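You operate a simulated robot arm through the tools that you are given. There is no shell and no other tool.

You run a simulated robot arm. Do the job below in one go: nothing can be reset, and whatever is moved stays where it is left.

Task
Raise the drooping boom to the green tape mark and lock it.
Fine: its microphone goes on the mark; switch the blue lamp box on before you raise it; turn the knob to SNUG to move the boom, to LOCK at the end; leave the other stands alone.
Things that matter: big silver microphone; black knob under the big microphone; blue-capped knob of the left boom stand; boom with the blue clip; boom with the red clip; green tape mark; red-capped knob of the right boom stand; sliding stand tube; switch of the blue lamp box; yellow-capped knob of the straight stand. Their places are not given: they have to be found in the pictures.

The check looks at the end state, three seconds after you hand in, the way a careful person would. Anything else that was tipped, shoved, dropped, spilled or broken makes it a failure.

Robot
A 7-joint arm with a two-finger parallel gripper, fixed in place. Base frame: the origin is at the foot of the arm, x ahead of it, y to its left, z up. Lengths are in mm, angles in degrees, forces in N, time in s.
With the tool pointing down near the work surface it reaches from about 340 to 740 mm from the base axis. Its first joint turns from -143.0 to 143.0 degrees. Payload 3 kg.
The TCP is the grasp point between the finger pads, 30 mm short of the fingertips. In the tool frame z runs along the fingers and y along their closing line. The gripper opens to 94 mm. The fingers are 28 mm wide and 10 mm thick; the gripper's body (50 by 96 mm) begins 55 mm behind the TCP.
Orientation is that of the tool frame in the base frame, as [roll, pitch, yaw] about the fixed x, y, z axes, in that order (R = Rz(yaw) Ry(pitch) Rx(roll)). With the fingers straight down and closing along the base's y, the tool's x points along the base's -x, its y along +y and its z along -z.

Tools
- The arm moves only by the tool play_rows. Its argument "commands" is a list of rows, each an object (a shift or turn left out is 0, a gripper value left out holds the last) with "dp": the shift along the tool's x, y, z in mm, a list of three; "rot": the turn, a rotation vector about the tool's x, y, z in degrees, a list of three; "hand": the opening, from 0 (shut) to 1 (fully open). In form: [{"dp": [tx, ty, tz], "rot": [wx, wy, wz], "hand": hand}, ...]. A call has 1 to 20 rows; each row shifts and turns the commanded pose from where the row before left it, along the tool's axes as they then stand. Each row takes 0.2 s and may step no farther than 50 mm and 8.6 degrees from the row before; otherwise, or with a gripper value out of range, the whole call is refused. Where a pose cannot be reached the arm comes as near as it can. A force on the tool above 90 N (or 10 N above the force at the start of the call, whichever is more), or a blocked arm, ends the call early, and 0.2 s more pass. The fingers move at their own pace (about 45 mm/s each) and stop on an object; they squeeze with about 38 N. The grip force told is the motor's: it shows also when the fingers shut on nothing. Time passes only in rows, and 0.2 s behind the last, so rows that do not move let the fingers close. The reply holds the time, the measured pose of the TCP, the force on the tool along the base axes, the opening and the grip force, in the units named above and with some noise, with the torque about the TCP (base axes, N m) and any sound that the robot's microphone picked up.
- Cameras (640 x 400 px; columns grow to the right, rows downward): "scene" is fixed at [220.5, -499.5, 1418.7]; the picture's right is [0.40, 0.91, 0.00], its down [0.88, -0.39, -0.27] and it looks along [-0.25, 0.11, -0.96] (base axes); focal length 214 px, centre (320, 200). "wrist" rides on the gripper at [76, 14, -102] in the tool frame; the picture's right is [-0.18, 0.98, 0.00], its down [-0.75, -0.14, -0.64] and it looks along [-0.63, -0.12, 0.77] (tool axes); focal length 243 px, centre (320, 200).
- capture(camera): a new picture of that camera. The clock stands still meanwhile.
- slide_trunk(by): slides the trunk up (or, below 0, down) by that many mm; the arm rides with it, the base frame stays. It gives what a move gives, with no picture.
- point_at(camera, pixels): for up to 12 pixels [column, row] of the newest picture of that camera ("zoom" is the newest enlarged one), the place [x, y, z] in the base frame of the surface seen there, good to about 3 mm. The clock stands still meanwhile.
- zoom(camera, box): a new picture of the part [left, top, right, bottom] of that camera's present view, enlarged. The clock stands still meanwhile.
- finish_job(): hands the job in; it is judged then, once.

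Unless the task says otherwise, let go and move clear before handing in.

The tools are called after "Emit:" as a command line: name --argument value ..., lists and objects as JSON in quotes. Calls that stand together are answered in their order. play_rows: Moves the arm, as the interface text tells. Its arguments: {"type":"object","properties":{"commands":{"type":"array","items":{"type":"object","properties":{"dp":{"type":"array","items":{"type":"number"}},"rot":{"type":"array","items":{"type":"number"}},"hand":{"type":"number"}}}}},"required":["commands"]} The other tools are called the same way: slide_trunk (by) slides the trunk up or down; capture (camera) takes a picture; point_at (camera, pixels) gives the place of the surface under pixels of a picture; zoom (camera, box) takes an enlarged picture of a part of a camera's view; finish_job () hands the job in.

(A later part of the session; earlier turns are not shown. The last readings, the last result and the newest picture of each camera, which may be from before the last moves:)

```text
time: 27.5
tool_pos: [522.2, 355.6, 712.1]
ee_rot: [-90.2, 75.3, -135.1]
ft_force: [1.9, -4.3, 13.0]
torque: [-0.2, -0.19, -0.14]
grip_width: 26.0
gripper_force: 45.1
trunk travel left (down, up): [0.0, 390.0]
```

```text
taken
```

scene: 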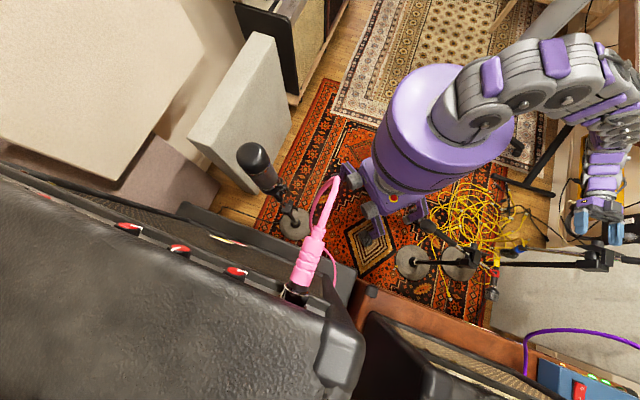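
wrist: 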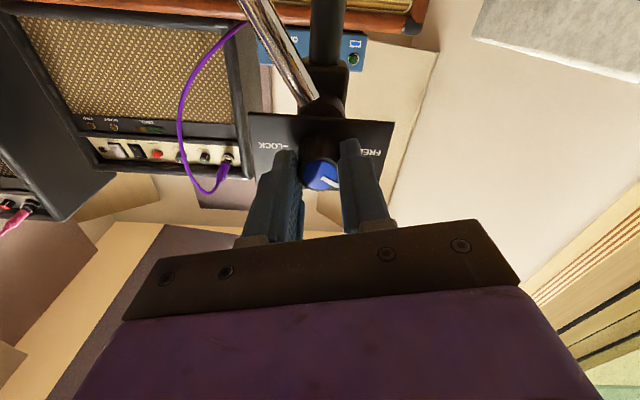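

The knob is following. I'll ease the vertical load by a millimetre and continue turning.

Emit:
play_rows --commands '[{"dp": [-1.2, 0, 0]}, {"rot": [0, 0, 7.5]}, {"rot": [0, 0, 7.5]}, {"rot": [0, 0, 7.5]}, {"rot": [0, 0, 7.5]}, {}]'

Emit:
capture --camera "wrist"

```text
time: 28.9
tool_pos: [520.1, 354.5, 711.9]
ee_rot: [90.5, 75.0, 45.5]
ft_force: [-5.0, -11.1, -0.8]
torque: [0.05, 0.01, -0.33]
grip_width: 25.7
gripper_force: 45.2
trunk travel left (down, up): [0.0, 390.0]
```

```text
taken
```

wrist: 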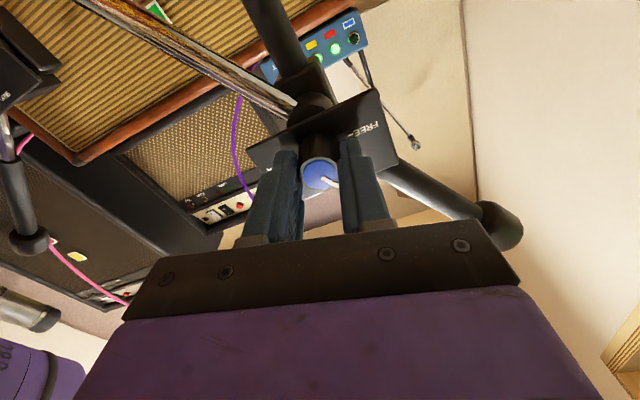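

60° turned. Side load is about 11 N toward -s, so I'll ease that and turn the last 30°.

Emit:
play_rows --commands '[{"dp": [0, -1, 0]}, {"rot": [0, 0, 7.5]}, {"rot": [0, 0, 7.5]}, {"rot": [0, 0, 7.5]}, {"rot": [0, 0, 7.5]}, {}]'

Emit:
zoom --camera "wrist" --box '[240, 80, 400, 240]'

```text
time: 30.3
tool_pos: [521.5, 353.6, 712.2]
ee_rot: [90.0, 56.2, 45.3]
ft_force: [-1.9, -6.2, 0.2]
torque: [0.05, 0.07, -0.15]
grip_width: 25.4
gripper_force: 45.1
out of reach, approached as far as the arm can: row 4, 5
trunk travel left (down, up): [0.0, 390.0]
```

```text
2.50 times, centred on (320, 160) of wrist
```

zoom: 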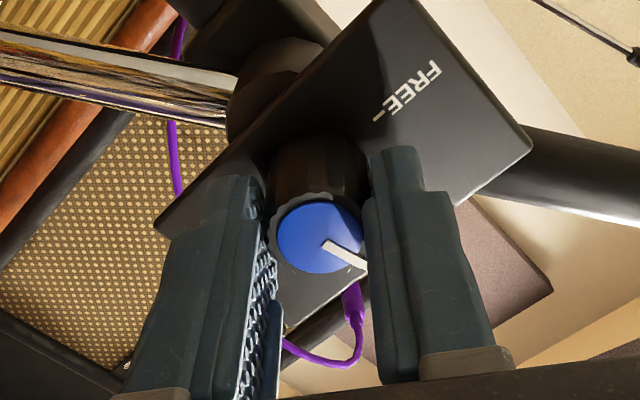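

The wrist roll limit is at about +34°, so the knob has turned roughly 79°. I'll release, back off, roll back and look at the dial.

Emit:
play_rows --commands '[{"hand": 0.7}, {}, {}, {"dp": [0, 0, -13]}, {"dp": [0, 0, -13]}, {"rot": [0, 0, -7.5]}, {"rot": [0, 0, -7.5]}, {"rot": [0, 0, -7.5]}, {"rot": [0, 0, -7.5]}, {"rot": [0, 0, -7.5]}, {}]'

Emit:
zoom --camera "wrist" --box '[240, 60, 400, 220]'

Emit:
capture --camera "scene"

```text
time: 32.7
tool_pos: [503.3, 372.6, 712.0]
ee_rot: [-91.2, 86.2, -136.1]
ft_force: [0.3, -0.5, 0.1]
torque: [0.01, 0.0, 0.04]
grip_width: 65.8
gripper_force: 0.2
trunk travel left (down, up): [0.0, 390.0]
```

```text
2.50 times, centred on (320, 140) of wrist
```

zoom: 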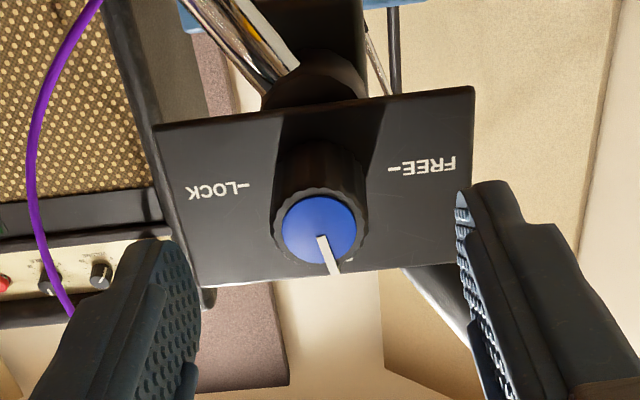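

```text
taken
```

scene: 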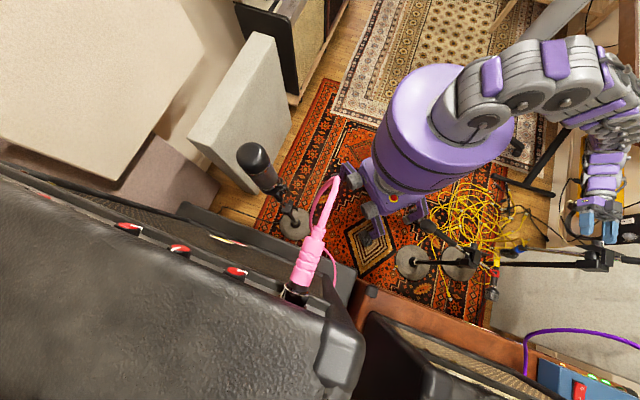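

The pointer is about 11–12° short of SNUG. I'll regrip here and turn that remainder.

Emit:
play_rows --commands '[{"dp": [0, 0.5, 14]}, {"dp": [0, 0, 13.5]}, {}, {"hand": 0}, {}, {}, {}, {}, {}, {"rot": [0, 0, 5.8]}, {"rot": [0, 0, 5.8]}, {}]'

Emit:
zoom --camera "wrist" --box '[240, 80, 400, 240]'

```text
time: 35.3
tool_pos: [522.8, 353.3, 712.9]
ee_rot: [90.3, 82.2, 45.4]
ft_force: [-13.1, -1.1, -1.3]
torque: [0.21, 0.2, -0.28]
grip_width: 25.9
gripper_force: 44.9
trunk travel left (down, up): [0.0, 390.0]
```

```text
2.50 times, centred on (320, 160) of wrist
```

zoom: 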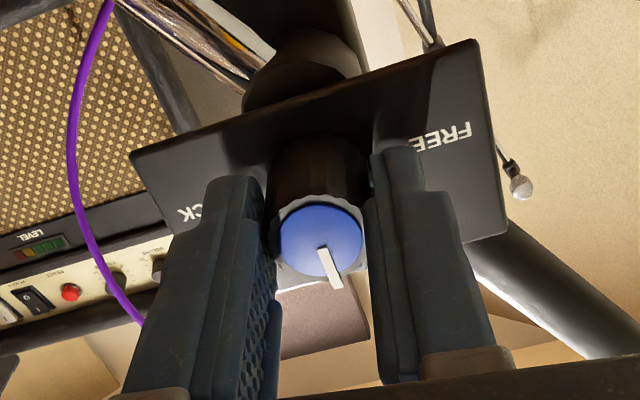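

Turned to roughly 90°. I'll release, back off and check the pointer against the SNUG tick.

Emit:
play_rows --commands '[{"hand": 0.7}, {}, {}, {"dp": [0, 0, -15]}, {"dp": [0, 0, -15]}, {"rot": [0, 0, -7.5]}, {}]'

Emit:
zoom --camera "wrist" --box '[240, 60, 400, 220]'

Emit:
capture --camera "wrist"

```text
time: 36.9
tool_pos: [503.6, 376.1, 713.8]
ee_rot: [105.0, 89.4, 60.2]
ft_force: [0.4, 0.1, 0.6]
torque: [0.01, -0.02, -0.03]
grip_width: 65.5
gripper_force: 0.1
trunk travel left (down, up): [0.0, 390.0]
```

```text
2.50 times, centred on (320, 140) of wrist
```

zoom: 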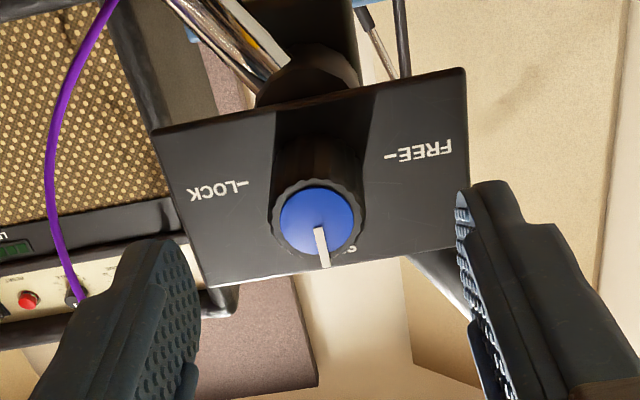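

```text
taken
```

wrist: 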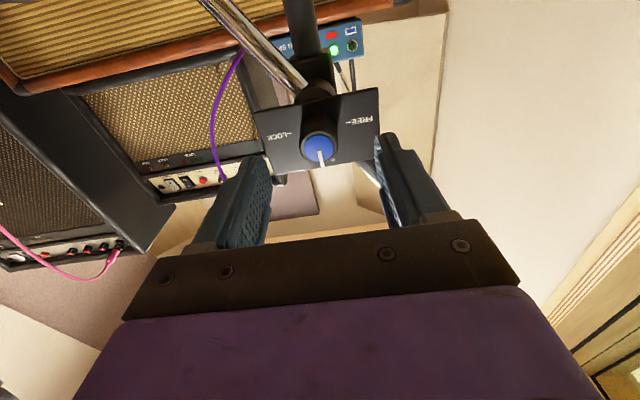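

The pointer now lines up with SNUG. I'll back away and go up, return the tool to pointing down, and close the fingers to push the counterweight side of the boom down.

Emit:
play_rows --commands '[{"dp": [-20, 0, -20]}, {"dp": [-40, 0, -20]}, {"dp": [-40, 0, -20]}, {"dp": [-40, 0, -20]}, {"dp": [-45, 0, -15]}, {"dp": [-45, 0, 0]}, {"dp": [-45, 0, 0], "hand": 0}, {"rot": [0, 7.5, 0]}, {"rot": [0, 7.5, 0]}, {"rot": [0, 7.5, 0]}, {"rot": [0, 7.5, 0]}, {"rot": [0, 7.5, 0]}, {"rot": [0, 7.5, 0]}, {}]'

Emit:
capture --camera "wrist"

```text
time: 39.9
tool_pos: [434.2, 439.9, 988.4]
ee_rot: [179.5, 44.8, 134.8]
ft_force: [-0.3, -0.6, 0.2]
torque: [0.0, -0.01, -0.01]
grip_width: 0.1
gripper_force: 33.3
trunk travel left (down, up): [0.0, 390.0]
```

```text
taken
```

wrist: 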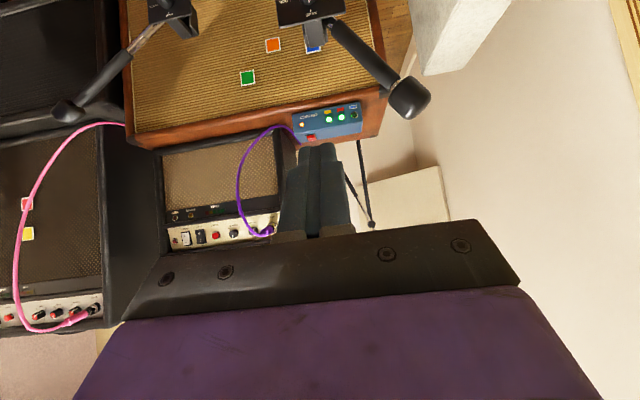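

The view is clear, with the counterweight near (410,100). I'll measure the rod and weight, and zoom in on the lamp labels.

Emit:
zoom --camera "wrist" --box '[270, 0, 450, 130]'

Emit:
point_at --camera "wrist" --pixels '[[408, 98], [425, 100], [410, 115], [410, 78], [390, 85], [375, 65], [360, 52], [345, 38], [333, 26], [370, 75], [385, 68], [397, 110]]'

Emit:
zoom --camera "wrist" --box '[280, 90, 380, 150]'

```text
3.08 times, centred on (360, 65) of wrist
```

zoom: 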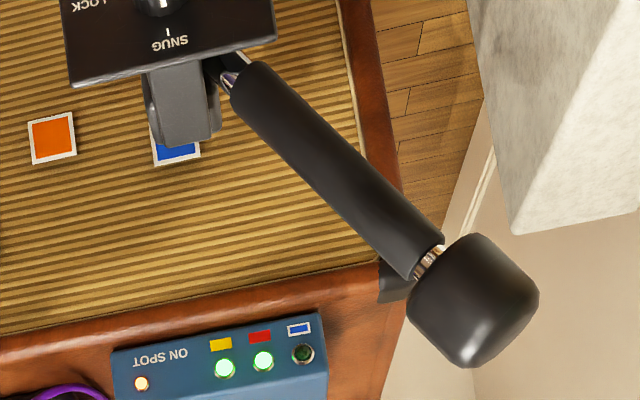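

```text
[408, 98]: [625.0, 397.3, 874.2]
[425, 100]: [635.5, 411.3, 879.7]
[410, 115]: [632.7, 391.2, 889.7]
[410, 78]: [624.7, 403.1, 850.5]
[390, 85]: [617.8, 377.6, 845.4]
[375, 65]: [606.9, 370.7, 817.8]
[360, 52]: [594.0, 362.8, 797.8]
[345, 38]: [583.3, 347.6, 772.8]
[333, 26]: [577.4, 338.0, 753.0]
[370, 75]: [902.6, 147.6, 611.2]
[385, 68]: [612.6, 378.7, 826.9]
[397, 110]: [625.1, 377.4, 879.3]
```

```text
6.40 times, centred on (330, 120) of wrist
```

zoom: 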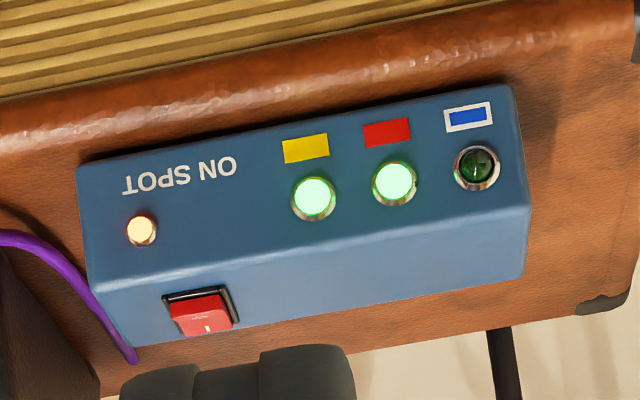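

The lamp panel reads "ON SPOT", with yellow and red lit and blue dark. I'll set the tool vertical and place the closed fingertips above the rod at s≈672, n≈178.

Emit:
play_rows --commands '[{"rot": [0, 7.5, 0]}, {"rot": [0, 7.5, 0]}, {"rot": [0, 7.5, 0]}, {"rot": [0, 7.5, 0]}, {"rot": [0, 7.5, 0]}, {"rot": [0, 7.5, 0]}, {"dp": [-36.4, 10.8, 0]}, {"dp": [-36.4, 10.8, 0]}, {"dp": [-36.4, 10.8, 0]}, {"dp": [-36.4, 10.8, 0]}, {"dp": [-36.4, 10.8, 0]}, {"dp": [0, 0, 20]}, {"dp": [0, 0, 30]}, {}]'

Emit:
capture --camera "wrist"

Emit:
capture --camera "scene"

```text
time: 42.9
tool_pos: [600.9, 346.9, 939.5]
ee_rot: [179.5, -0.1, 135.0]
ft_force: [0.3, 0.2, 0.7]
torque: [-0.02, -0.01, 0.03]
grip_width: 0.1
gripper_force: 33.0
trunk travel left (down, up): [0.0, 390.0]
```

```text
taken
```

wrist: 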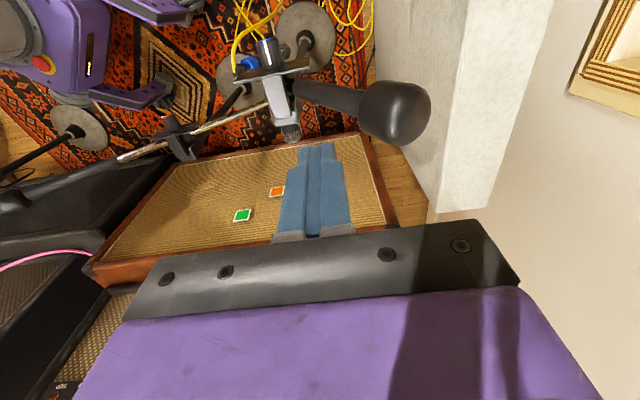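

```text
taken
```

scene: 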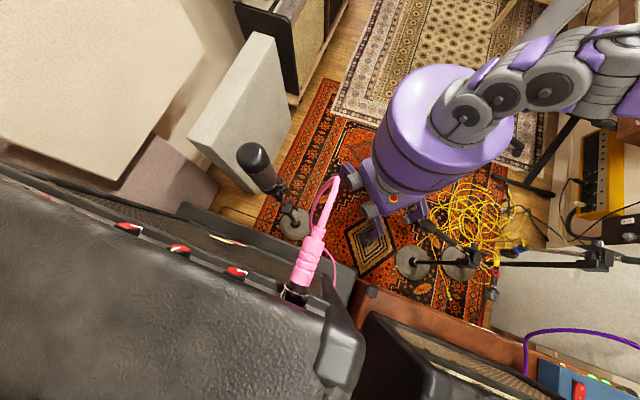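

The tip is at s=670, n=180, z≈909. I'll descend to just above the rod, then slowly make contact.

Emit:
play_rows --commands '[{"dp": [0, 0, 30]}, {"dp": [0, 0, 30]}, {"dp": [0, 0, 8]}, {"dp": [0, 0, 6]}, {"dp": [0, 0, 6]}, {}]'

Emit:
capture --camera "wrist"

```text
time: 44.3
tool_pos: [602.5, 349.6, 857.6]
ee_rot: [179.5, -0.1, 135.2]
ft_force: [-0.6, -0.5, -0.5]
torque: [0.02, 0.02, 0.01]
grip_width: 0.0
gripper_force: 33.3
trunk travel left (down, up): [0.0, 390.0]
```

```text
taken
```

wrist: 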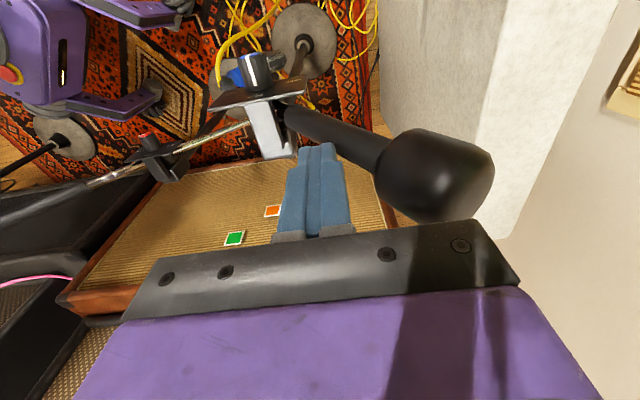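

There's no contact yet at tip z≈828. I'll check the tip against the sleeve.

Emit:
zoom --camera "wrist" --box '[250, 80, 410, 200]'

Emit:
point_at --camera "wrist" --pixels '[[335, 125], [345, 140], [345, 130], [345, 122], [355, 150], [365, 140], [318, 148], [312, 125], [370, 160], [300, 120], [330, 135], [325, 147]]'

```text
3.33 times, centred on (330, 140) of wrist
```

zoom: 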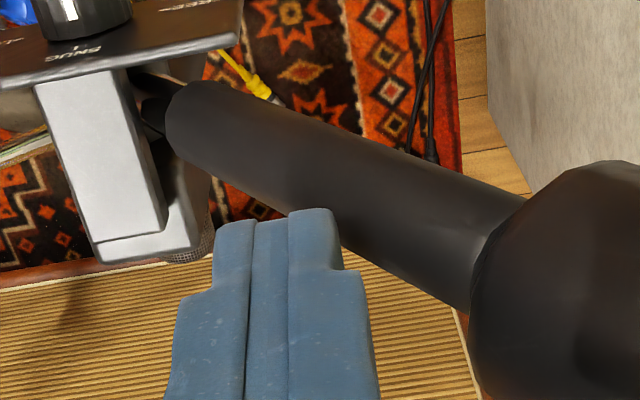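

```text
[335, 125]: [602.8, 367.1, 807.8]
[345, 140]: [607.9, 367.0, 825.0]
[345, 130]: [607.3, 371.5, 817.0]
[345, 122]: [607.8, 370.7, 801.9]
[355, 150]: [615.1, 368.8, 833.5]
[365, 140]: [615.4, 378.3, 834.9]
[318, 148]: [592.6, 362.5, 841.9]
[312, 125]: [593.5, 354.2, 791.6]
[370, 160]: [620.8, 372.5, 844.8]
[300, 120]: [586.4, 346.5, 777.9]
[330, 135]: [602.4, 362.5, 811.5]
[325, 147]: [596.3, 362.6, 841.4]
```

The tip should touch within about 5–10 mm, so I'll continue down slowly and watch the force.

Emit:
play_rows --commands '[{"dp": [0, 0, 3]}, {"dp": [0, 0, 3]}, {"dp": [0, 0, 3]}, {"dp": [0, 0, 3]}, {"dp": [0, 0, 3]}, {}]'

Emit:
capture --camera "wrist"

```text
time: 45.7
tool_pos: [602.9, 349.7, 842.4]
ee_rot: [179.6, 0.0, 135.1]
ft_force: [0.2, -1.5, 2.4]
torque: [0.01, 0.01, -0.01]
grip_width: 0.1
gripper_force: 33.2
trunk travel left (down, up): [0.0, 390.0]
```

```text
taken
```

wrist: 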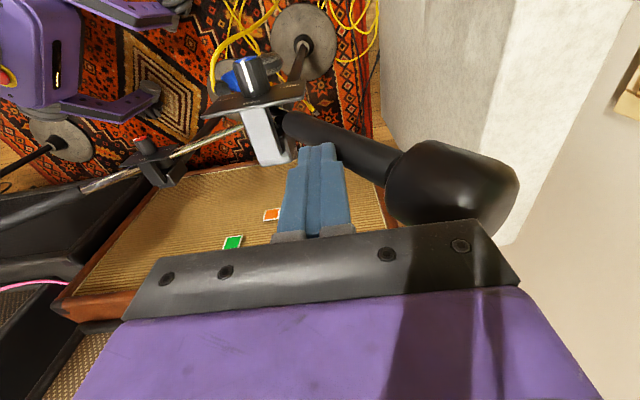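

Contact is just starting (about 2.4 N). I'll push further down in small steps.

Emit:
play_rows --commands '[{"dp": [0, 0, 4]}, {"dp": [0, 0, 4]}, {"dp": [0, 0, 4]}, {"dp": [0, 0, 4]}, {"dp": [0, 0, 4]}, {}]'

Emit:
capture --camera "wrist"

Emit:
zoom --camera "scene" --box '[480, 230, 640, 400]'

```text
time: 47.1
tool_pos: [602.2, 350.5, 822.0]
ee_rot: [179.6, -0.1, 135.2]
ft_force: [0.3, -0.3, 1.9]
torque: [0.01, 0.0, -0.01]
grip_width: 0.1
gripper_force: 33.1
trunk travel left (down, up): [0.0, 390.0]
```

```text
taken
```

wrist: 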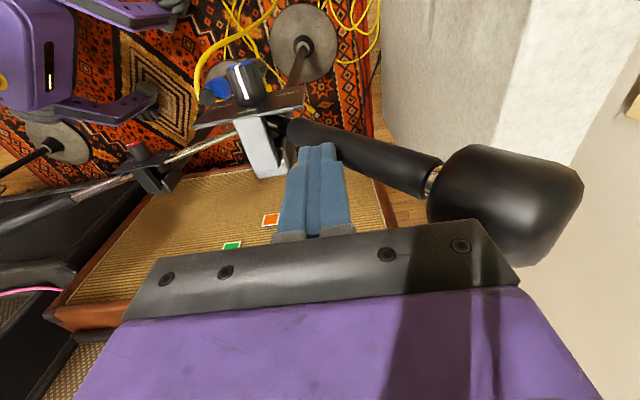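

```text
2.35 times, centred on (560, 315) of scene
```

zoom: 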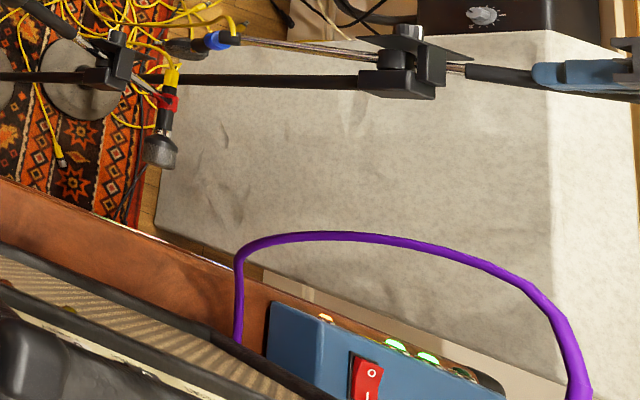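

I'll measure the sleeve's slope to track the boom angle.

Emit:
point_at --camera "wrist" --pixels '[[355, 150], [375, 157], [395, 165], [415, 175], [360, 160], [340, 140], [470, 190], [500, 190], [213, 85], [215, 92], [270, 220], [232, 246]]'

```text
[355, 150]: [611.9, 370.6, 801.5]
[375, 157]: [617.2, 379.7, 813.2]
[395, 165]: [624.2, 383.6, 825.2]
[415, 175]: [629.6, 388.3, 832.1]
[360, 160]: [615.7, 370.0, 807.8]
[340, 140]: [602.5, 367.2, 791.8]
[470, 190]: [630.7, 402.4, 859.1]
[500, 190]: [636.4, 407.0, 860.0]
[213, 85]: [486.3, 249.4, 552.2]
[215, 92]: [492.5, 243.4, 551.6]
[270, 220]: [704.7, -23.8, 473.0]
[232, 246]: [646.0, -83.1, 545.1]
```

The sleeve slope has gone from about 58° to 50°. I'll confirm with the scene view of the clip and mic.

Emit:
zoom --camera "scene" --box '[480, 215, 640, 315]'

Emit:
point_at --camera "zoom" --pixels '[[145, 130], [200, 135], [250, 142], [300, 148], [350, 153], [400, 160], [95, 150], [70, 148], [120, 150], [160, 125]]'

```text
4.00 times, centred on (560, 265) of scene
```

zoom: 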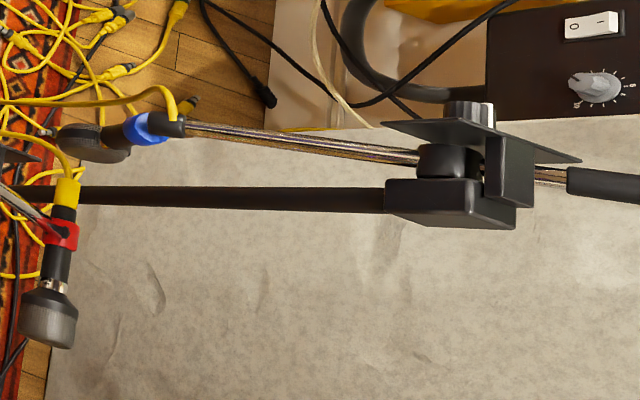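

```text
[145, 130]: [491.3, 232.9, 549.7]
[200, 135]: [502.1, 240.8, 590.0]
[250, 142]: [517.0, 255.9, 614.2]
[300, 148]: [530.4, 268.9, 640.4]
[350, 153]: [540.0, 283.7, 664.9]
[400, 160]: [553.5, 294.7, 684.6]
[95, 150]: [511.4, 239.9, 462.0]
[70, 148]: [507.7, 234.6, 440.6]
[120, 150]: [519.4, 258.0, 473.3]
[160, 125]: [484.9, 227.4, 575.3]
```

The boom front slope is now ~52° (was 57°), and the mic moves rigidly with it. I'll continue pushing.

Emit:
play_rows --commands '[{"dp": [0, 0, 4]}, {"dp": [0, 0, 4]}, {"dp": [0, 0, 4]}, {"dp": [0, 0, 4]}, {"dp": [0, 0, 4]}, {"dp": [0, 0, 4]}, {"dp": [0, 0, 4]}, {}]'

Emit:
capture --camera "wrist"

Emit:
zoom --camera "scene" --box '[480, 215, 640, 315]'

Emit:
point_at --camera "zoom" --pixels '[[200, 135], [250, 142], [300, 148], [350, 153], [400, 160]]'

```text
time: 48.9
tool_pos: [601.3, 351.5, 795.1]
ee_rot: [179.6, -0.1, 135.1]
ft_force: [0.0, 1.7, 7.5]
torque: [0.1, -0.04, 0.02]
grip_width: 0.1
gripper_force: 32.9
trunk travel left (down, up): [0.0, 390.0]
```

```text
taken
```

wrist: 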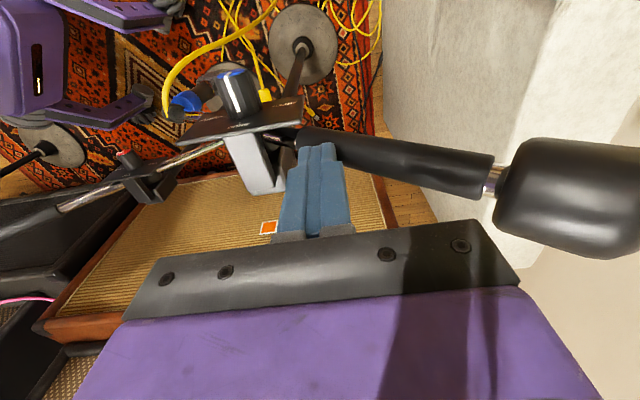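

```text
4.00 times, centred on (560, 265) of scene
```

zoom: 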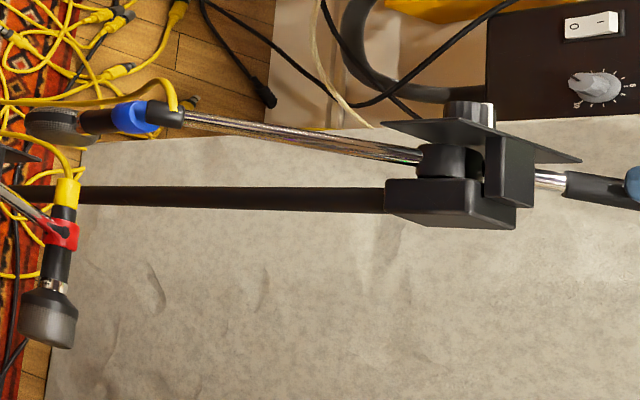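

```text
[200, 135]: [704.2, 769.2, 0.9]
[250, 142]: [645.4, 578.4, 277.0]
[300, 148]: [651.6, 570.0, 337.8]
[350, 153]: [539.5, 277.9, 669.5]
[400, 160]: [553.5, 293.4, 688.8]
```

I'll sample along the rod's new pixel line.

Emit:
point_at --camera "zoom" --pixels '[[200, 120], [250, 129], [300, 137], [350, 146], [400, 155], [60, 125], [40, 120], [80, 130], [100, 121], [135, 117]]'

Emit:
zoom --camera "scene" --box '[540, 340, 640, 400]'

```text
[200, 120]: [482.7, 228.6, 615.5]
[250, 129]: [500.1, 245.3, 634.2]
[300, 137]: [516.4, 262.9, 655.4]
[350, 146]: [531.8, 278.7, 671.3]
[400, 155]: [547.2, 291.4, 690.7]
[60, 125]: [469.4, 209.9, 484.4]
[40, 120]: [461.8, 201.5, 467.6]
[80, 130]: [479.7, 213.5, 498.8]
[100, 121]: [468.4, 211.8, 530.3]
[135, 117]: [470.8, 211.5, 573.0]
```

```text
6.40 times, centred on (590, 370) of scene
```

zoom: 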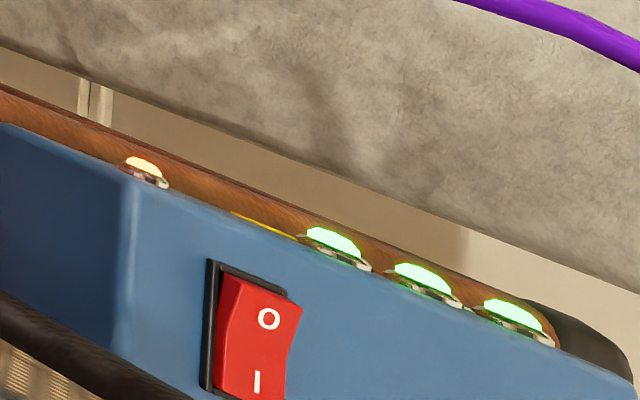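

The blue lamp has already lit, yet the rod is at ~40°, which puts the mic in front of the orange mark rather than green. The task says green, so I'll keep raising in small steps and watch the lamp and geometry.

Emit:
play_rows --commands '[{"dp": [0, 0, 4]}, {"dp": [0, 0, 4]}, {}]'

Emit:
zoom --camera "scene" --box '[540, 340, 640, 400]'

Emit:
zoom --camera "scene" --box '[460, 205, 620, 305]'

```text
time: 49.7
tool_pos: [600.9, 351.2, 787.8]
ee_rot: [179.6, -0.1, 135.1]
ft_force: [0.5, 0.7, 8.6]
torque: [0.09, -0.07, 0.04]
grip_width: 0.0
gripper_force: 33.1
trunk travel left (down, up): [0.0, 390.0]
```

```text
6.40 times, centred on (590, 370) of scene
```

zoom: 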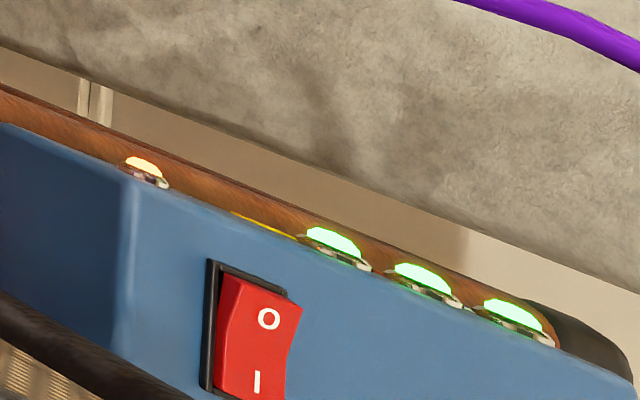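

```text
4.00 times, centred on (540, 255) of scene
```

zoom: 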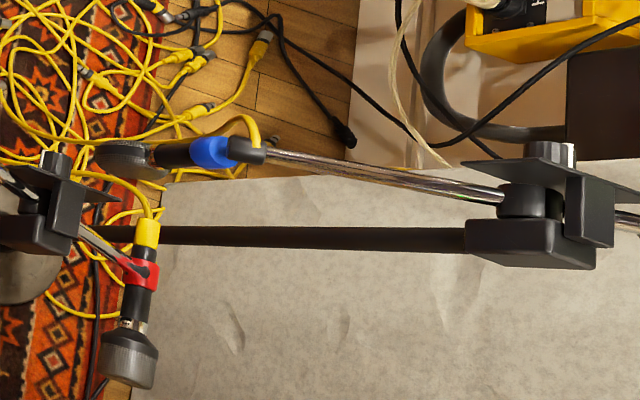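

The lamp is still lit. I'll measure the angle and mic, then keep raising.

Emit:
point_at --camera "zoom" --pixels '[[285, 157], [380, 174], [470, 191], [212, 150], [180, 152], [130, 150], [110, 148], [145, 160]]'

Emit:
play_rows --commands '[{"dp": [0, 0, 4]}, {"dp": [0, 0, 4]}, {}]'

Emit:
zoom --camera "scene" --box '[540, 340, 640, 400]'

Emit:
zoom --camera "scene" --box '[460, 205, 620, 305]'

```text
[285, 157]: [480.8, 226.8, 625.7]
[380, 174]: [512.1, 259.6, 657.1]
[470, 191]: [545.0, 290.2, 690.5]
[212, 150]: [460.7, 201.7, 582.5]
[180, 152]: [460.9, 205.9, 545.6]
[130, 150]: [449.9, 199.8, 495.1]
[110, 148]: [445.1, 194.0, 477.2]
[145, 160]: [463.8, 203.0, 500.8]
```

```text
time: 50.5
tool_pos: [602.2, 350.5, 780.2]
ee_rot: [179.6, -0.1, 135.1]
ft_force: [1.3, 2.7, 9.0]
torque: [0.15, -0.12, -0.03]
grip_width: 0.0
gripper_force: 32.7
trunk travel left (down, up): [0.0, 390.0]
```

```text
6.40 times, centred on (590, 370) of scene
```

zoom: 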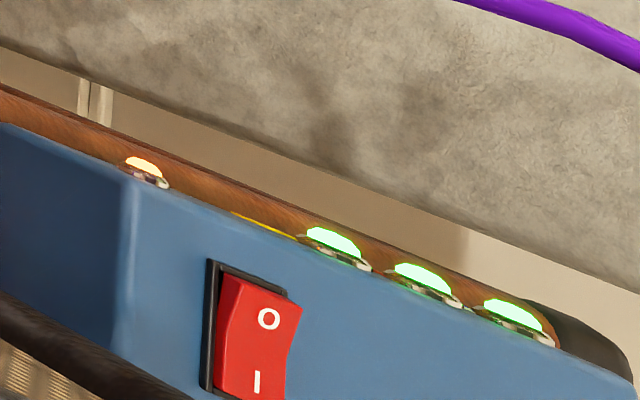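

```text
4.00 times, centred on (540, 255) of scene
```

zoom: 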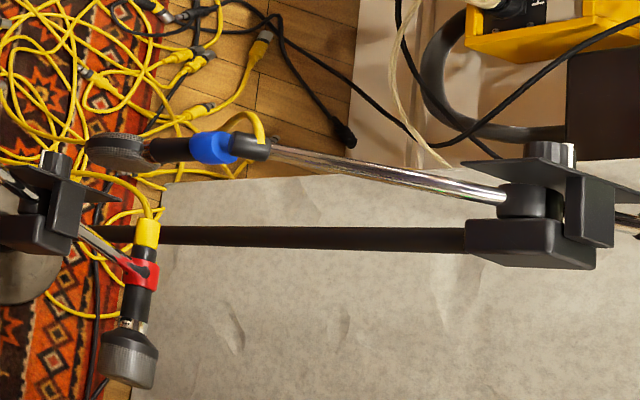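

Still lit, so the lamp is at best a coarse hint. I'll continue to where the geometry puts the mic on green.

Emit:
play_rows --commands '[{"dp": [0, 0, 4]}, {"dp": [0, 0, 4]}, {}]'

Emit:
capture --camera "scene"

Emit:
zoom --camera "scene" --box '[460, 205, 620, 305]'

Emit:
capture --camera "wrist"

```text
time: 51.3
tool_pos: [601.9, 352.3, 770.9]
ee_rot: [179.7, -0.1, 135.1]
ft_force: [1.9, 1.5, 7.1]
torque: [0.07, -0.1, 0.0]
grip_width: 0.1
gripper_force: 33.1
trunk travel left (down, up): [0.0, 390.0]
```

```text
taken
```

scene: 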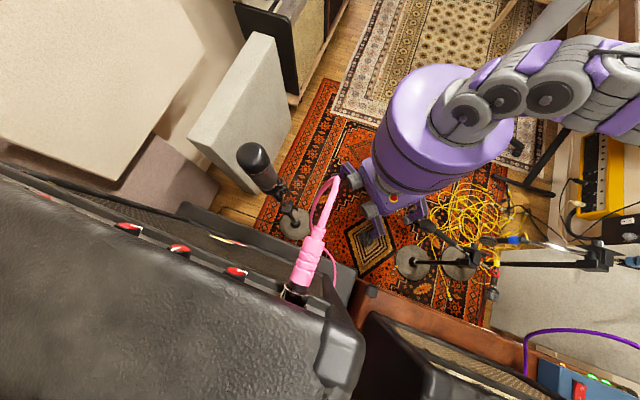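

```text
4.00 times, centred on (540, 255) of scene
```

zoom: 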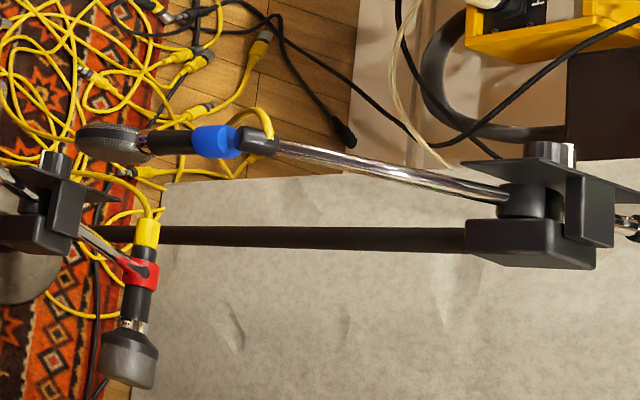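

```text
taken
```

wrist: 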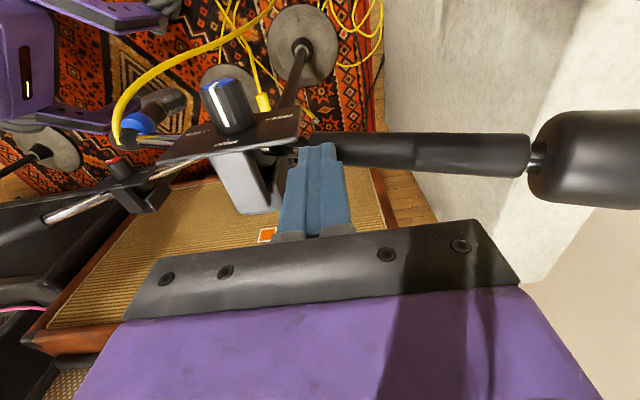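

I'll measure the boom angle and the red stand's knob clearance.

Emit:
zoom --camera "scene" --box '[430, 205, 590, 305]'

Emit:
point_at --camera "zoom" --pixels '[[410, 150], [500, 170], [600, 190], [330, 142], [290, 142], [240, 140], [215, 140], [260, 150], [175, 165], [175, 195], [210, 195], [160, 220]]'

Emit:
point_at --camera "wrist" --pixels '[[140, 122], [160, 105], [170, 98], [120, 163], [118, 190], [268, 235], [370, 150], [420, 155], [480, 155], [560, 160]]'

```text
4.00 times, centred on (510, 255) of scene
```

zoom: 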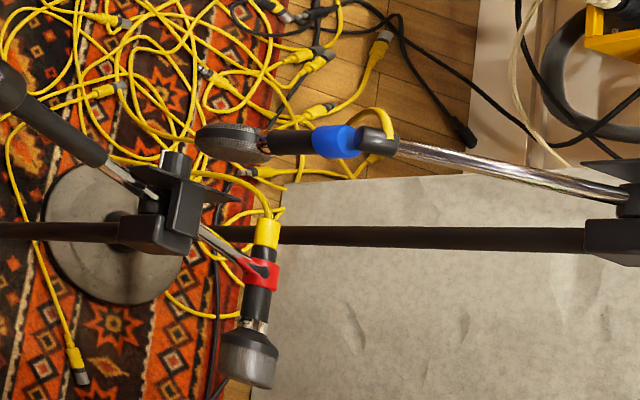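

```text
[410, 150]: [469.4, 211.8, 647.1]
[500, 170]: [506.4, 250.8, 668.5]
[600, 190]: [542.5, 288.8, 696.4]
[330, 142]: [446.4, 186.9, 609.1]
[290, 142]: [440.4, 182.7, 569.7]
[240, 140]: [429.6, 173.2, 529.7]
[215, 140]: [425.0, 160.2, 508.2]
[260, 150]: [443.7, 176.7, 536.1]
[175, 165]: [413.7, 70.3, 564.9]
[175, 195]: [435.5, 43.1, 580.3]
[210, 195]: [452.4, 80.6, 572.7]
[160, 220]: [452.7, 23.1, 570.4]
```

```text
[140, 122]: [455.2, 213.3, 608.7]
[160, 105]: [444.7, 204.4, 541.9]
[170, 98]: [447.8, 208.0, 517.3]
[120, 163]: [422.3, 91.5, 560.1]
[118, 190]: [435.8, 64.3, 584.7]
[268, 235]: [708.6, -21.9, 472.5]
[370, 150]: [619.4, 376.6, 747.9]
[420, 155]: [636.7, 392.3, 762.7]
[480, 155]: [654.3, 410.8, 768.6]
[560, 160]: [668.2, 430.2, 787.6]
```

The rod is at about 25° now. I'll check the lamp and continue a few more degrees.

Emit:
zoom --camera "scene" --box '[540, 340, 640, 400]'

Emit:
play_rows --commands '[{"dp": [0, 0, 4]}, {"dp": [0, 0, 4]}, {}]'

Emit:
zoom --camera "scene" --box '[430, 205, 590, 305]'

Emit:
point_at --camera "zoom" --pixels '[[410, 140], [410, 146], [500, 164], [600, 188], [330, 140], [230, 140], [260, 142]]'

```text
6.40 times, centred on (590, 370) of scene
```

zoom: 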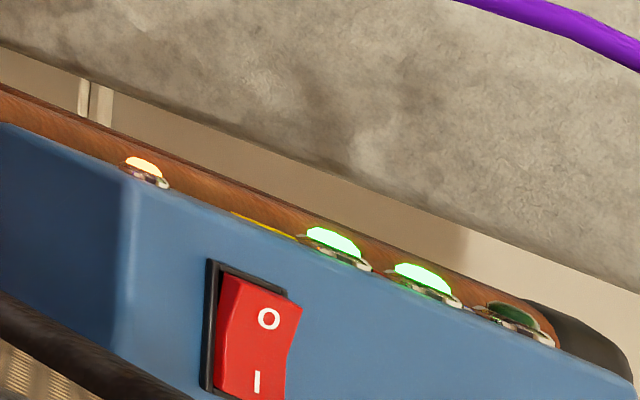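

```text
time: 52.1
tool_pos: [601.4, 351.5, 762.8]
ee_rot: [179.6, 0.0, 135.1]
ft_force: [4.4, 1.6, 10.1]
torque: [0.15, -0.23, 0.03]
grip_width: 0.0
gripper_force: 33.1
trunk travel left (down, up): [0.0, 390.0]
```

```text
4.00 times, centred on (510, 255) of scene
```

zoom: 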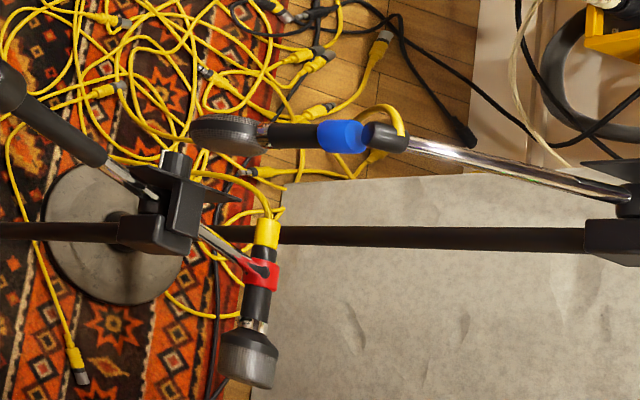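

```text
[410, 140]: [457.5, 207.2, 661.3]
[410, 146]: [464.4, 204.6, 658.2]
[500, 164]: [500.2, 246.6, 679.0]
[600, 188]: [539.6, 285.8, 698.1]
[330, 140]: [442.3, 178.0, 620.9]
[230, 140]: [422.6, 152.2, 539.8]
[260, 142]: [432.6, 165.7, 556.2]
```

The lamp went off near 25°, so its earlier lit window was around the orange mark. I'll check the lamp again now that the rod is at ~20°.

Emit:
zoom --camera "scene" --box '[540, 340, 640, 400]'

Emit:
capture --camera "wrist"

```text
6.40 times, centred on (590, 370) of scene
```

zoom: 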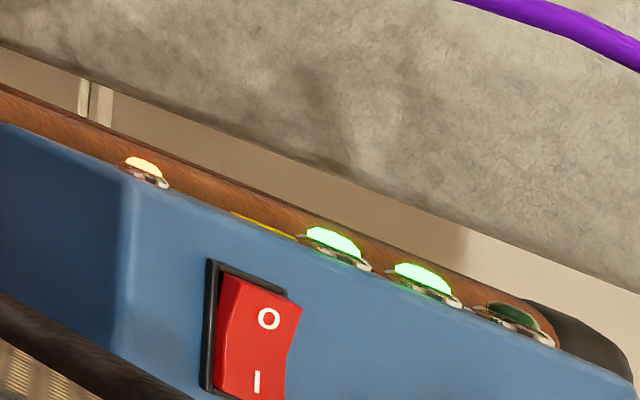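

```text
taken
```

wrist: 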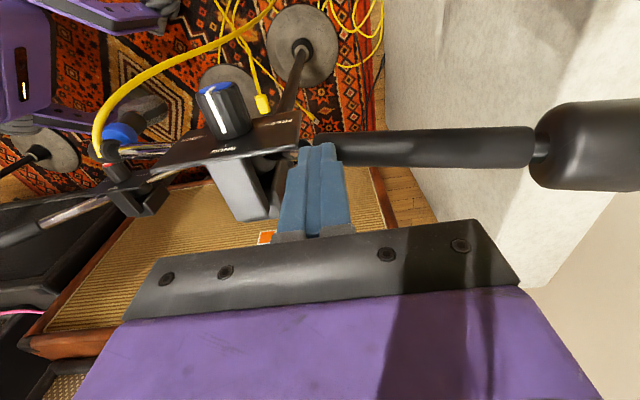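

Still off at ~20°. I'll go up a further couple of degrees and recheck.

Emit:
play_rows --commands '[{"dp": [0, 0, 2.5]}, {"dp": [0, 0, 2.5]}, {}]'

Emit:
zoom --camera "scene" --box '[540, 340, 640, 400]'

Emit:
zoom --camera "scene" --box '[430, 205, 590, 305]'

Emit:
point_at --camera "zoom" --pixels '[[415, 142], [500, 162], [600, 187], [340, 136], [230, 138], [260, 140], [205, 135], [290, 137]]'

```text
time: 52.9
tool_pos: [602.0, 351.4, 758.3]
ee_rot: [179.7, -0.1, 135.0]
ft_force: [5.0, 4.6, 11.5]
torque: [0.22, -0.23, 0.02]
grip_width: 0.0
gripper_force: 32.6
trunk travel left (down, up): [0.0, 390.0]
```

```text
6.40 times, centred on (590, 370) of scene
```

zoom: 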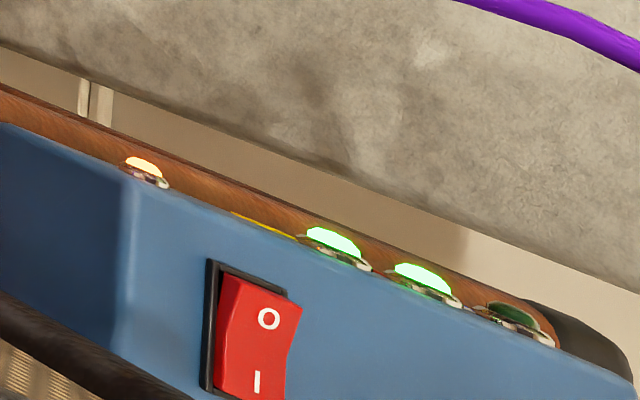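

```text
4.00 times, centred on (510, 255) of scene
```

zoom: 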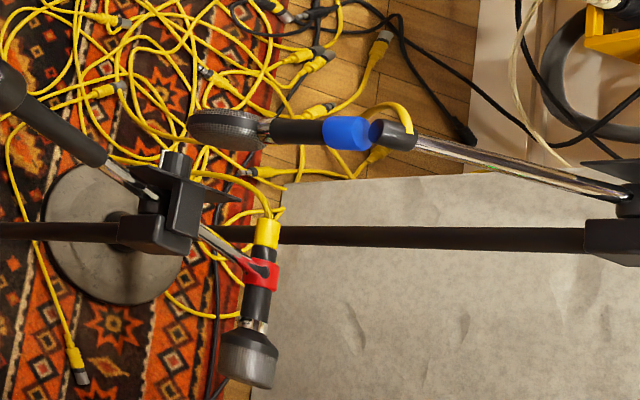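

```text
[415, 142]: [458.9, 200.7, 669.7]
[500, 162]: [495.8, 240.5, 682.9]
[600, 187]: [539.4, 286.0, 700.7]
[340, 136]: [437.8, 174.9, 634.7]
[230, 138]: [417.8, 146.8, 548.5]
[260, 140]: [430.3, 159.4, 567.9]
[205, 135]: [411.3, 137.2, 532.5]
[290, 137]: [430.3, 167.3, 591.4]
```

The rod is at ~15°, which puts the mic head at about s=397, z≈545, close to green (396, 550). The lamp stays dark, so I'll retreat and check from a clear viewpoint.

Emit:
play_rows --commands '[{"dp": [0, 0, -10]}, {"dp": [0, 0, -40]}, {"dp": [0, 0, -40]}, {"dp": [20, -10, -40]}, {"dp": [45, -10, 0]}, {"dp": [45, -10, 0]}, {"dp": [45, -10, 0]}, {"dp": [45, -10, 0]}, {"dp": [45, -10, 0]}, {}]'

Emit:
capture --camera "wrist"

Emit:
zoom --camera "scene" --box '[540, 340, 640, 400]'

Emit:
zoom --camera "scene" --box '[430, 205, 590, 305]'

Emit:
point_at --camera "zoom" --pixels '[[415, 142], [500, 162], [600, 187], [340, 136], [230, 138], [260, 140], [205, 135], [290, 137]]'

```text
time: 55.1
tool_pos: [384.2, 482.6, 887.4]
ee_rot: [179.6, -0.2, 135.0]
ft_force: [-0.2, 0.7, 0.1]
torque: [-0.02, -0.04, 0.06]
grip_width: 0.0
gripper_force: 32.9
trunk travel left (down, up): [0.0, 390.0]
```

```text
taken
```

wrist: 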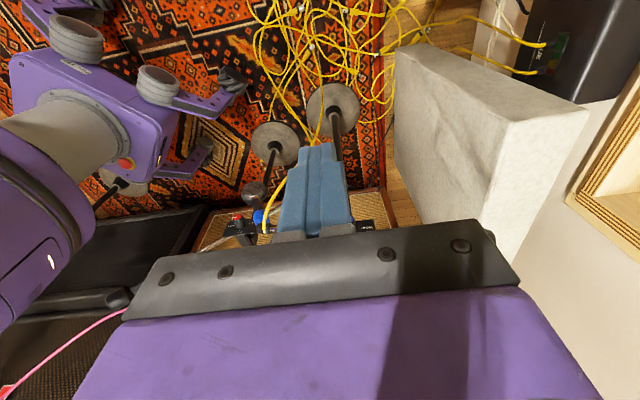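

```text
6.40 times, centred on (590, 370) of scene
```

zoom: 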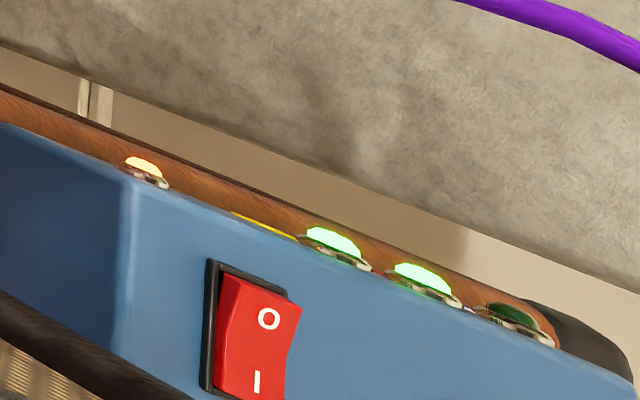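

```text
4.00 times, centred on (510, 255) of scene
```

zoom: 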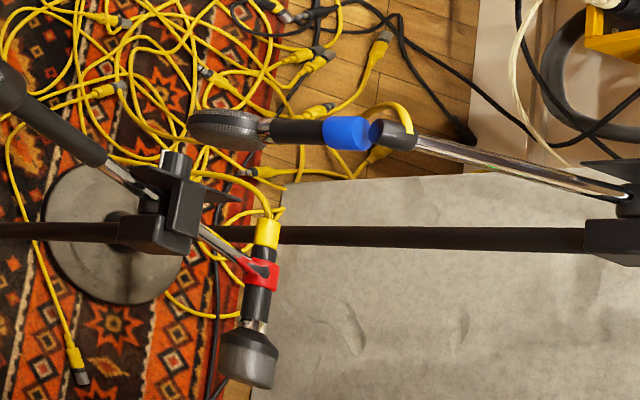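

```text
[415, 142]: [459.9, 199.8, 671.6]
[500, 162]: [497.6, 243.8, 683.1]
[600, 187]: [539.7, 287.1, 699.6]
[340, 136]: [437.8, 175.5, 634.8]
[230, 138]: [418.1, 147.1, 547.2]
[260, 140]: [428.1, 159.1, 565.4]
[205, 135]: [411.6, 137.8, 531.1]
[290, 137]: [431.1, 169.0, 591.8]
```

The boom holds. I'll tilt the camera level and shift to look nearly along n at the mic and the marks.

Emit:
play_rows --commands '[{"rot": [0, -7.5, 0]}, {"rot": [0, -7.5, 0]}, {"rot": [0, -7.5, 0]}, {"rot": [0, -7.5, 0]}, {"rot": [0, -7.5, 0]}, {"rot": [0, -7.5, 0]}, {"dp": [0, -40, 0]}, {"dp": [0, -40, 0]}, {"dp": [0, -40, 0]}, {"dp": [0, -30, 0]}, {"dp": [20, 0, 20]}, {"dp": [20, 0, 20]}, {"dp": [20, 0, 20]}, {}]'

Emit:
capture --camera "wrist"

```text
time: 58.1
tool_pos: [280.1, 377.2, 801.8]
ee_rot: [179.4, 45.0, 134.7]
ft_force: [-0.4, -0.6, -1.0]
torque: [-0.04, 0.03, -0.01]
grip_width: 0.0
gripper_force: 32.7
trunk travel left (down, up): [0.0, 390.0]
```

```text
taken
```

wrist: 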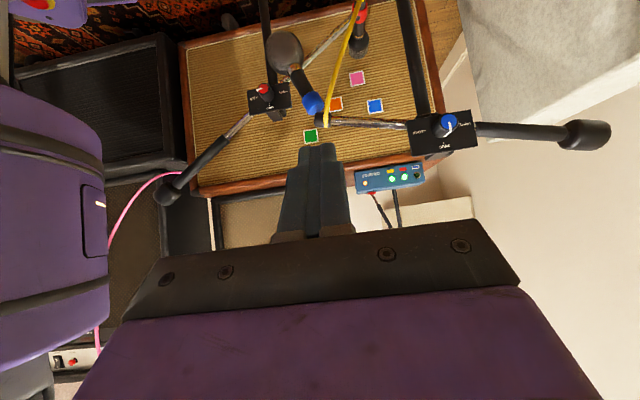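

This is a good view, with the mic head at (286,48), the clip at (313,102) and green at (310,136). I'll get their 3D places.

Emit:
zoom --camera "wrist" --box '[220, 0, 480, 163]'

Emit:
point_at --camera "wrist" --pixels '[[286, 48], [278, 45], [294, 55], [285, 36], [290, 65], [302, 85], [313, 102], [321, 119], [310, 136], [335, 103], [358, 78], [375, 106]]'

Emit:
point_at --camera "wrist" --pixels '[[345, 121], [370, 123], [400, 125], [448, 122], [446, 124], [490, 128], [530, 132], [575, 135], [265, 91], [288, 70], [280, 60], [297, 45]]'

```text
2.45 times, centred on (350, 82) of wrist
```

zoom: 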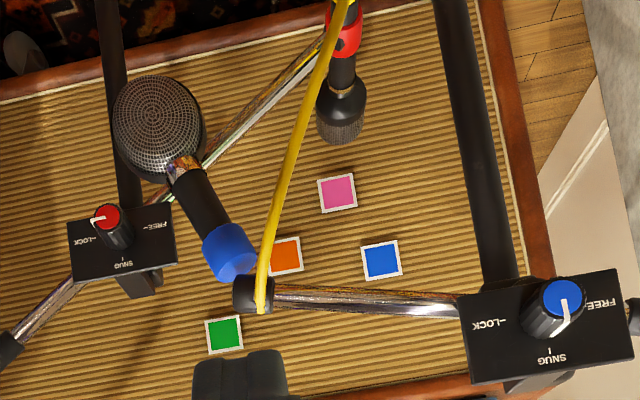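

```text
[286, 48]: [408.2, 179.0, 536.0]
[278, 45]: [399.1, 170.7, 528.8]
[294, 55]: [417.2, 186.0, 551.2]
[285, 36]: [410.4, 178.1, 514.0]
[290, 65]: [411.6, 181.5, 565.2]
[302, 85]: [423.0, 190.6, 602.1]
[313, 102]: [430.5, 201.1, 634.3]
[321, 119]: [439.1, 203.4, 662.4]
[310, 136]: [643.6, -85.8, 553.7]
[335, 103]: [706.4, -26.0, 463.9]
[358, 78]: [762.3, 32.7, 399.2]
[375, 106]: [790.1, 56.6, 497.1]
```

```text
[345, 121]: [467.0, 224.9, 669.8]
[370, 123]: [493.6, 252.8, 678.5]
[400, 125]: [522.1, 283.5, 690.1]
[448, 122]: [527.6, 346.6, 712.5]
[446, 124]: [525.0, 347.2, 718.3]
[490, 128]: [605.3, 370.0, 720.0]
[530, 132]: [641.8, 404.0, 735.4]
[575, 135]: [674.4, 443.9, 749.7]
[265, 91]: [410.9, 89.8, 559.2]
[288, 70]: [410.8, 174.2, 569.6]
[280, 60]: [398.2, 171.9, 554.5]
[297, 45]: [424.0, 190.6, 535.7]
```

The mic head centre is at about (s 411, z 540) and green is at (394, 554), so about 4.5° more raising is needed. I'll return over the rod and push a little further.

Emit:
play_rows --commands '[{"dp": [-20, 0, -20]}, {"dp": [-20, 0, -20]}, {"dp": [-20, 0, -20]}, {"dp": [0, 40, 0]}, {"dp": [0, 40, 0]}, {"dp": [0, 40, 0]}, {"dp": [0, 40, 0]}, {"rot": [0, 7.5, 0]}, {"rot": [0, 7.5, 0]}, {"rot": [0, 7.5, 0]}, {"rot": [0, 7.5, 0]}, {"rot": [0, 7.5, 0]}, {"rot": [0, 7.5, 0]}, {}]'

```text
time: 61.1
tool_pos: [392.1, 488.6, 887.9]
ee_rot: [179.5, -0.1, 135.0]
ft_force: [0.3, 0.8, -0.7]
torque: [0.01, -0.01, 0.0]
grip_width: 0.2
gripper_force: 33.3
trunk travel left (down, up): [0.0, 390.0]
```

I'm back at s=623, n=-68. I'll move over the rod at s≈674, n≈177 and descend.

Emit:
play_rows --commands '[{"dp": [-40.8, 8.5, 0]}, {"dp": [-40.8, 8.5, 0]}, {"dp": [-40.8, 8.5, 0]}, {"dp": [-40.8, 8.5, 0]}, {"dp": [-40.8, 8.5, 0]}, {"dp": [-40.8, 8.5, 0]}, {"dp": [0, 0, 40]}, {"dp": [0, 0, 40]}, {"dp": [0, 0, 30]}, {"dp": [0, 0, 10]}, {}]'

Emit:
capture --camera "wrist"

```text
time: 63.5
tool_pos: [602.9, 352.7, 766.4]
ee_rot: [179.6, 0.0, 135.0]
ft_force: [-0.1, -0.2, -1.6]
torque: [-0.03, -0.02, 0.0]
grip_width: 0.0
gripper_force: 32.3
trunk travel left (down, up): [0.0, 390.0]
```

```text
taken
```

wrist: 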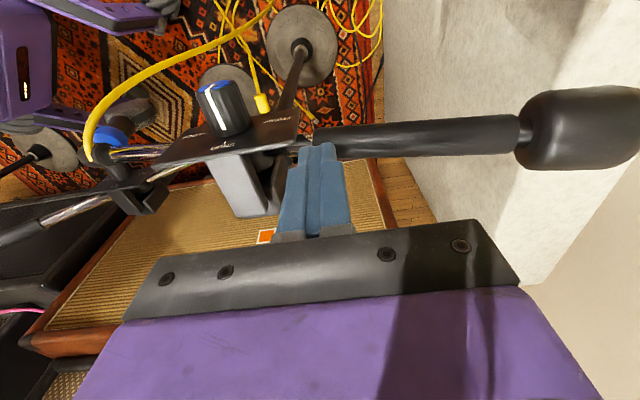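

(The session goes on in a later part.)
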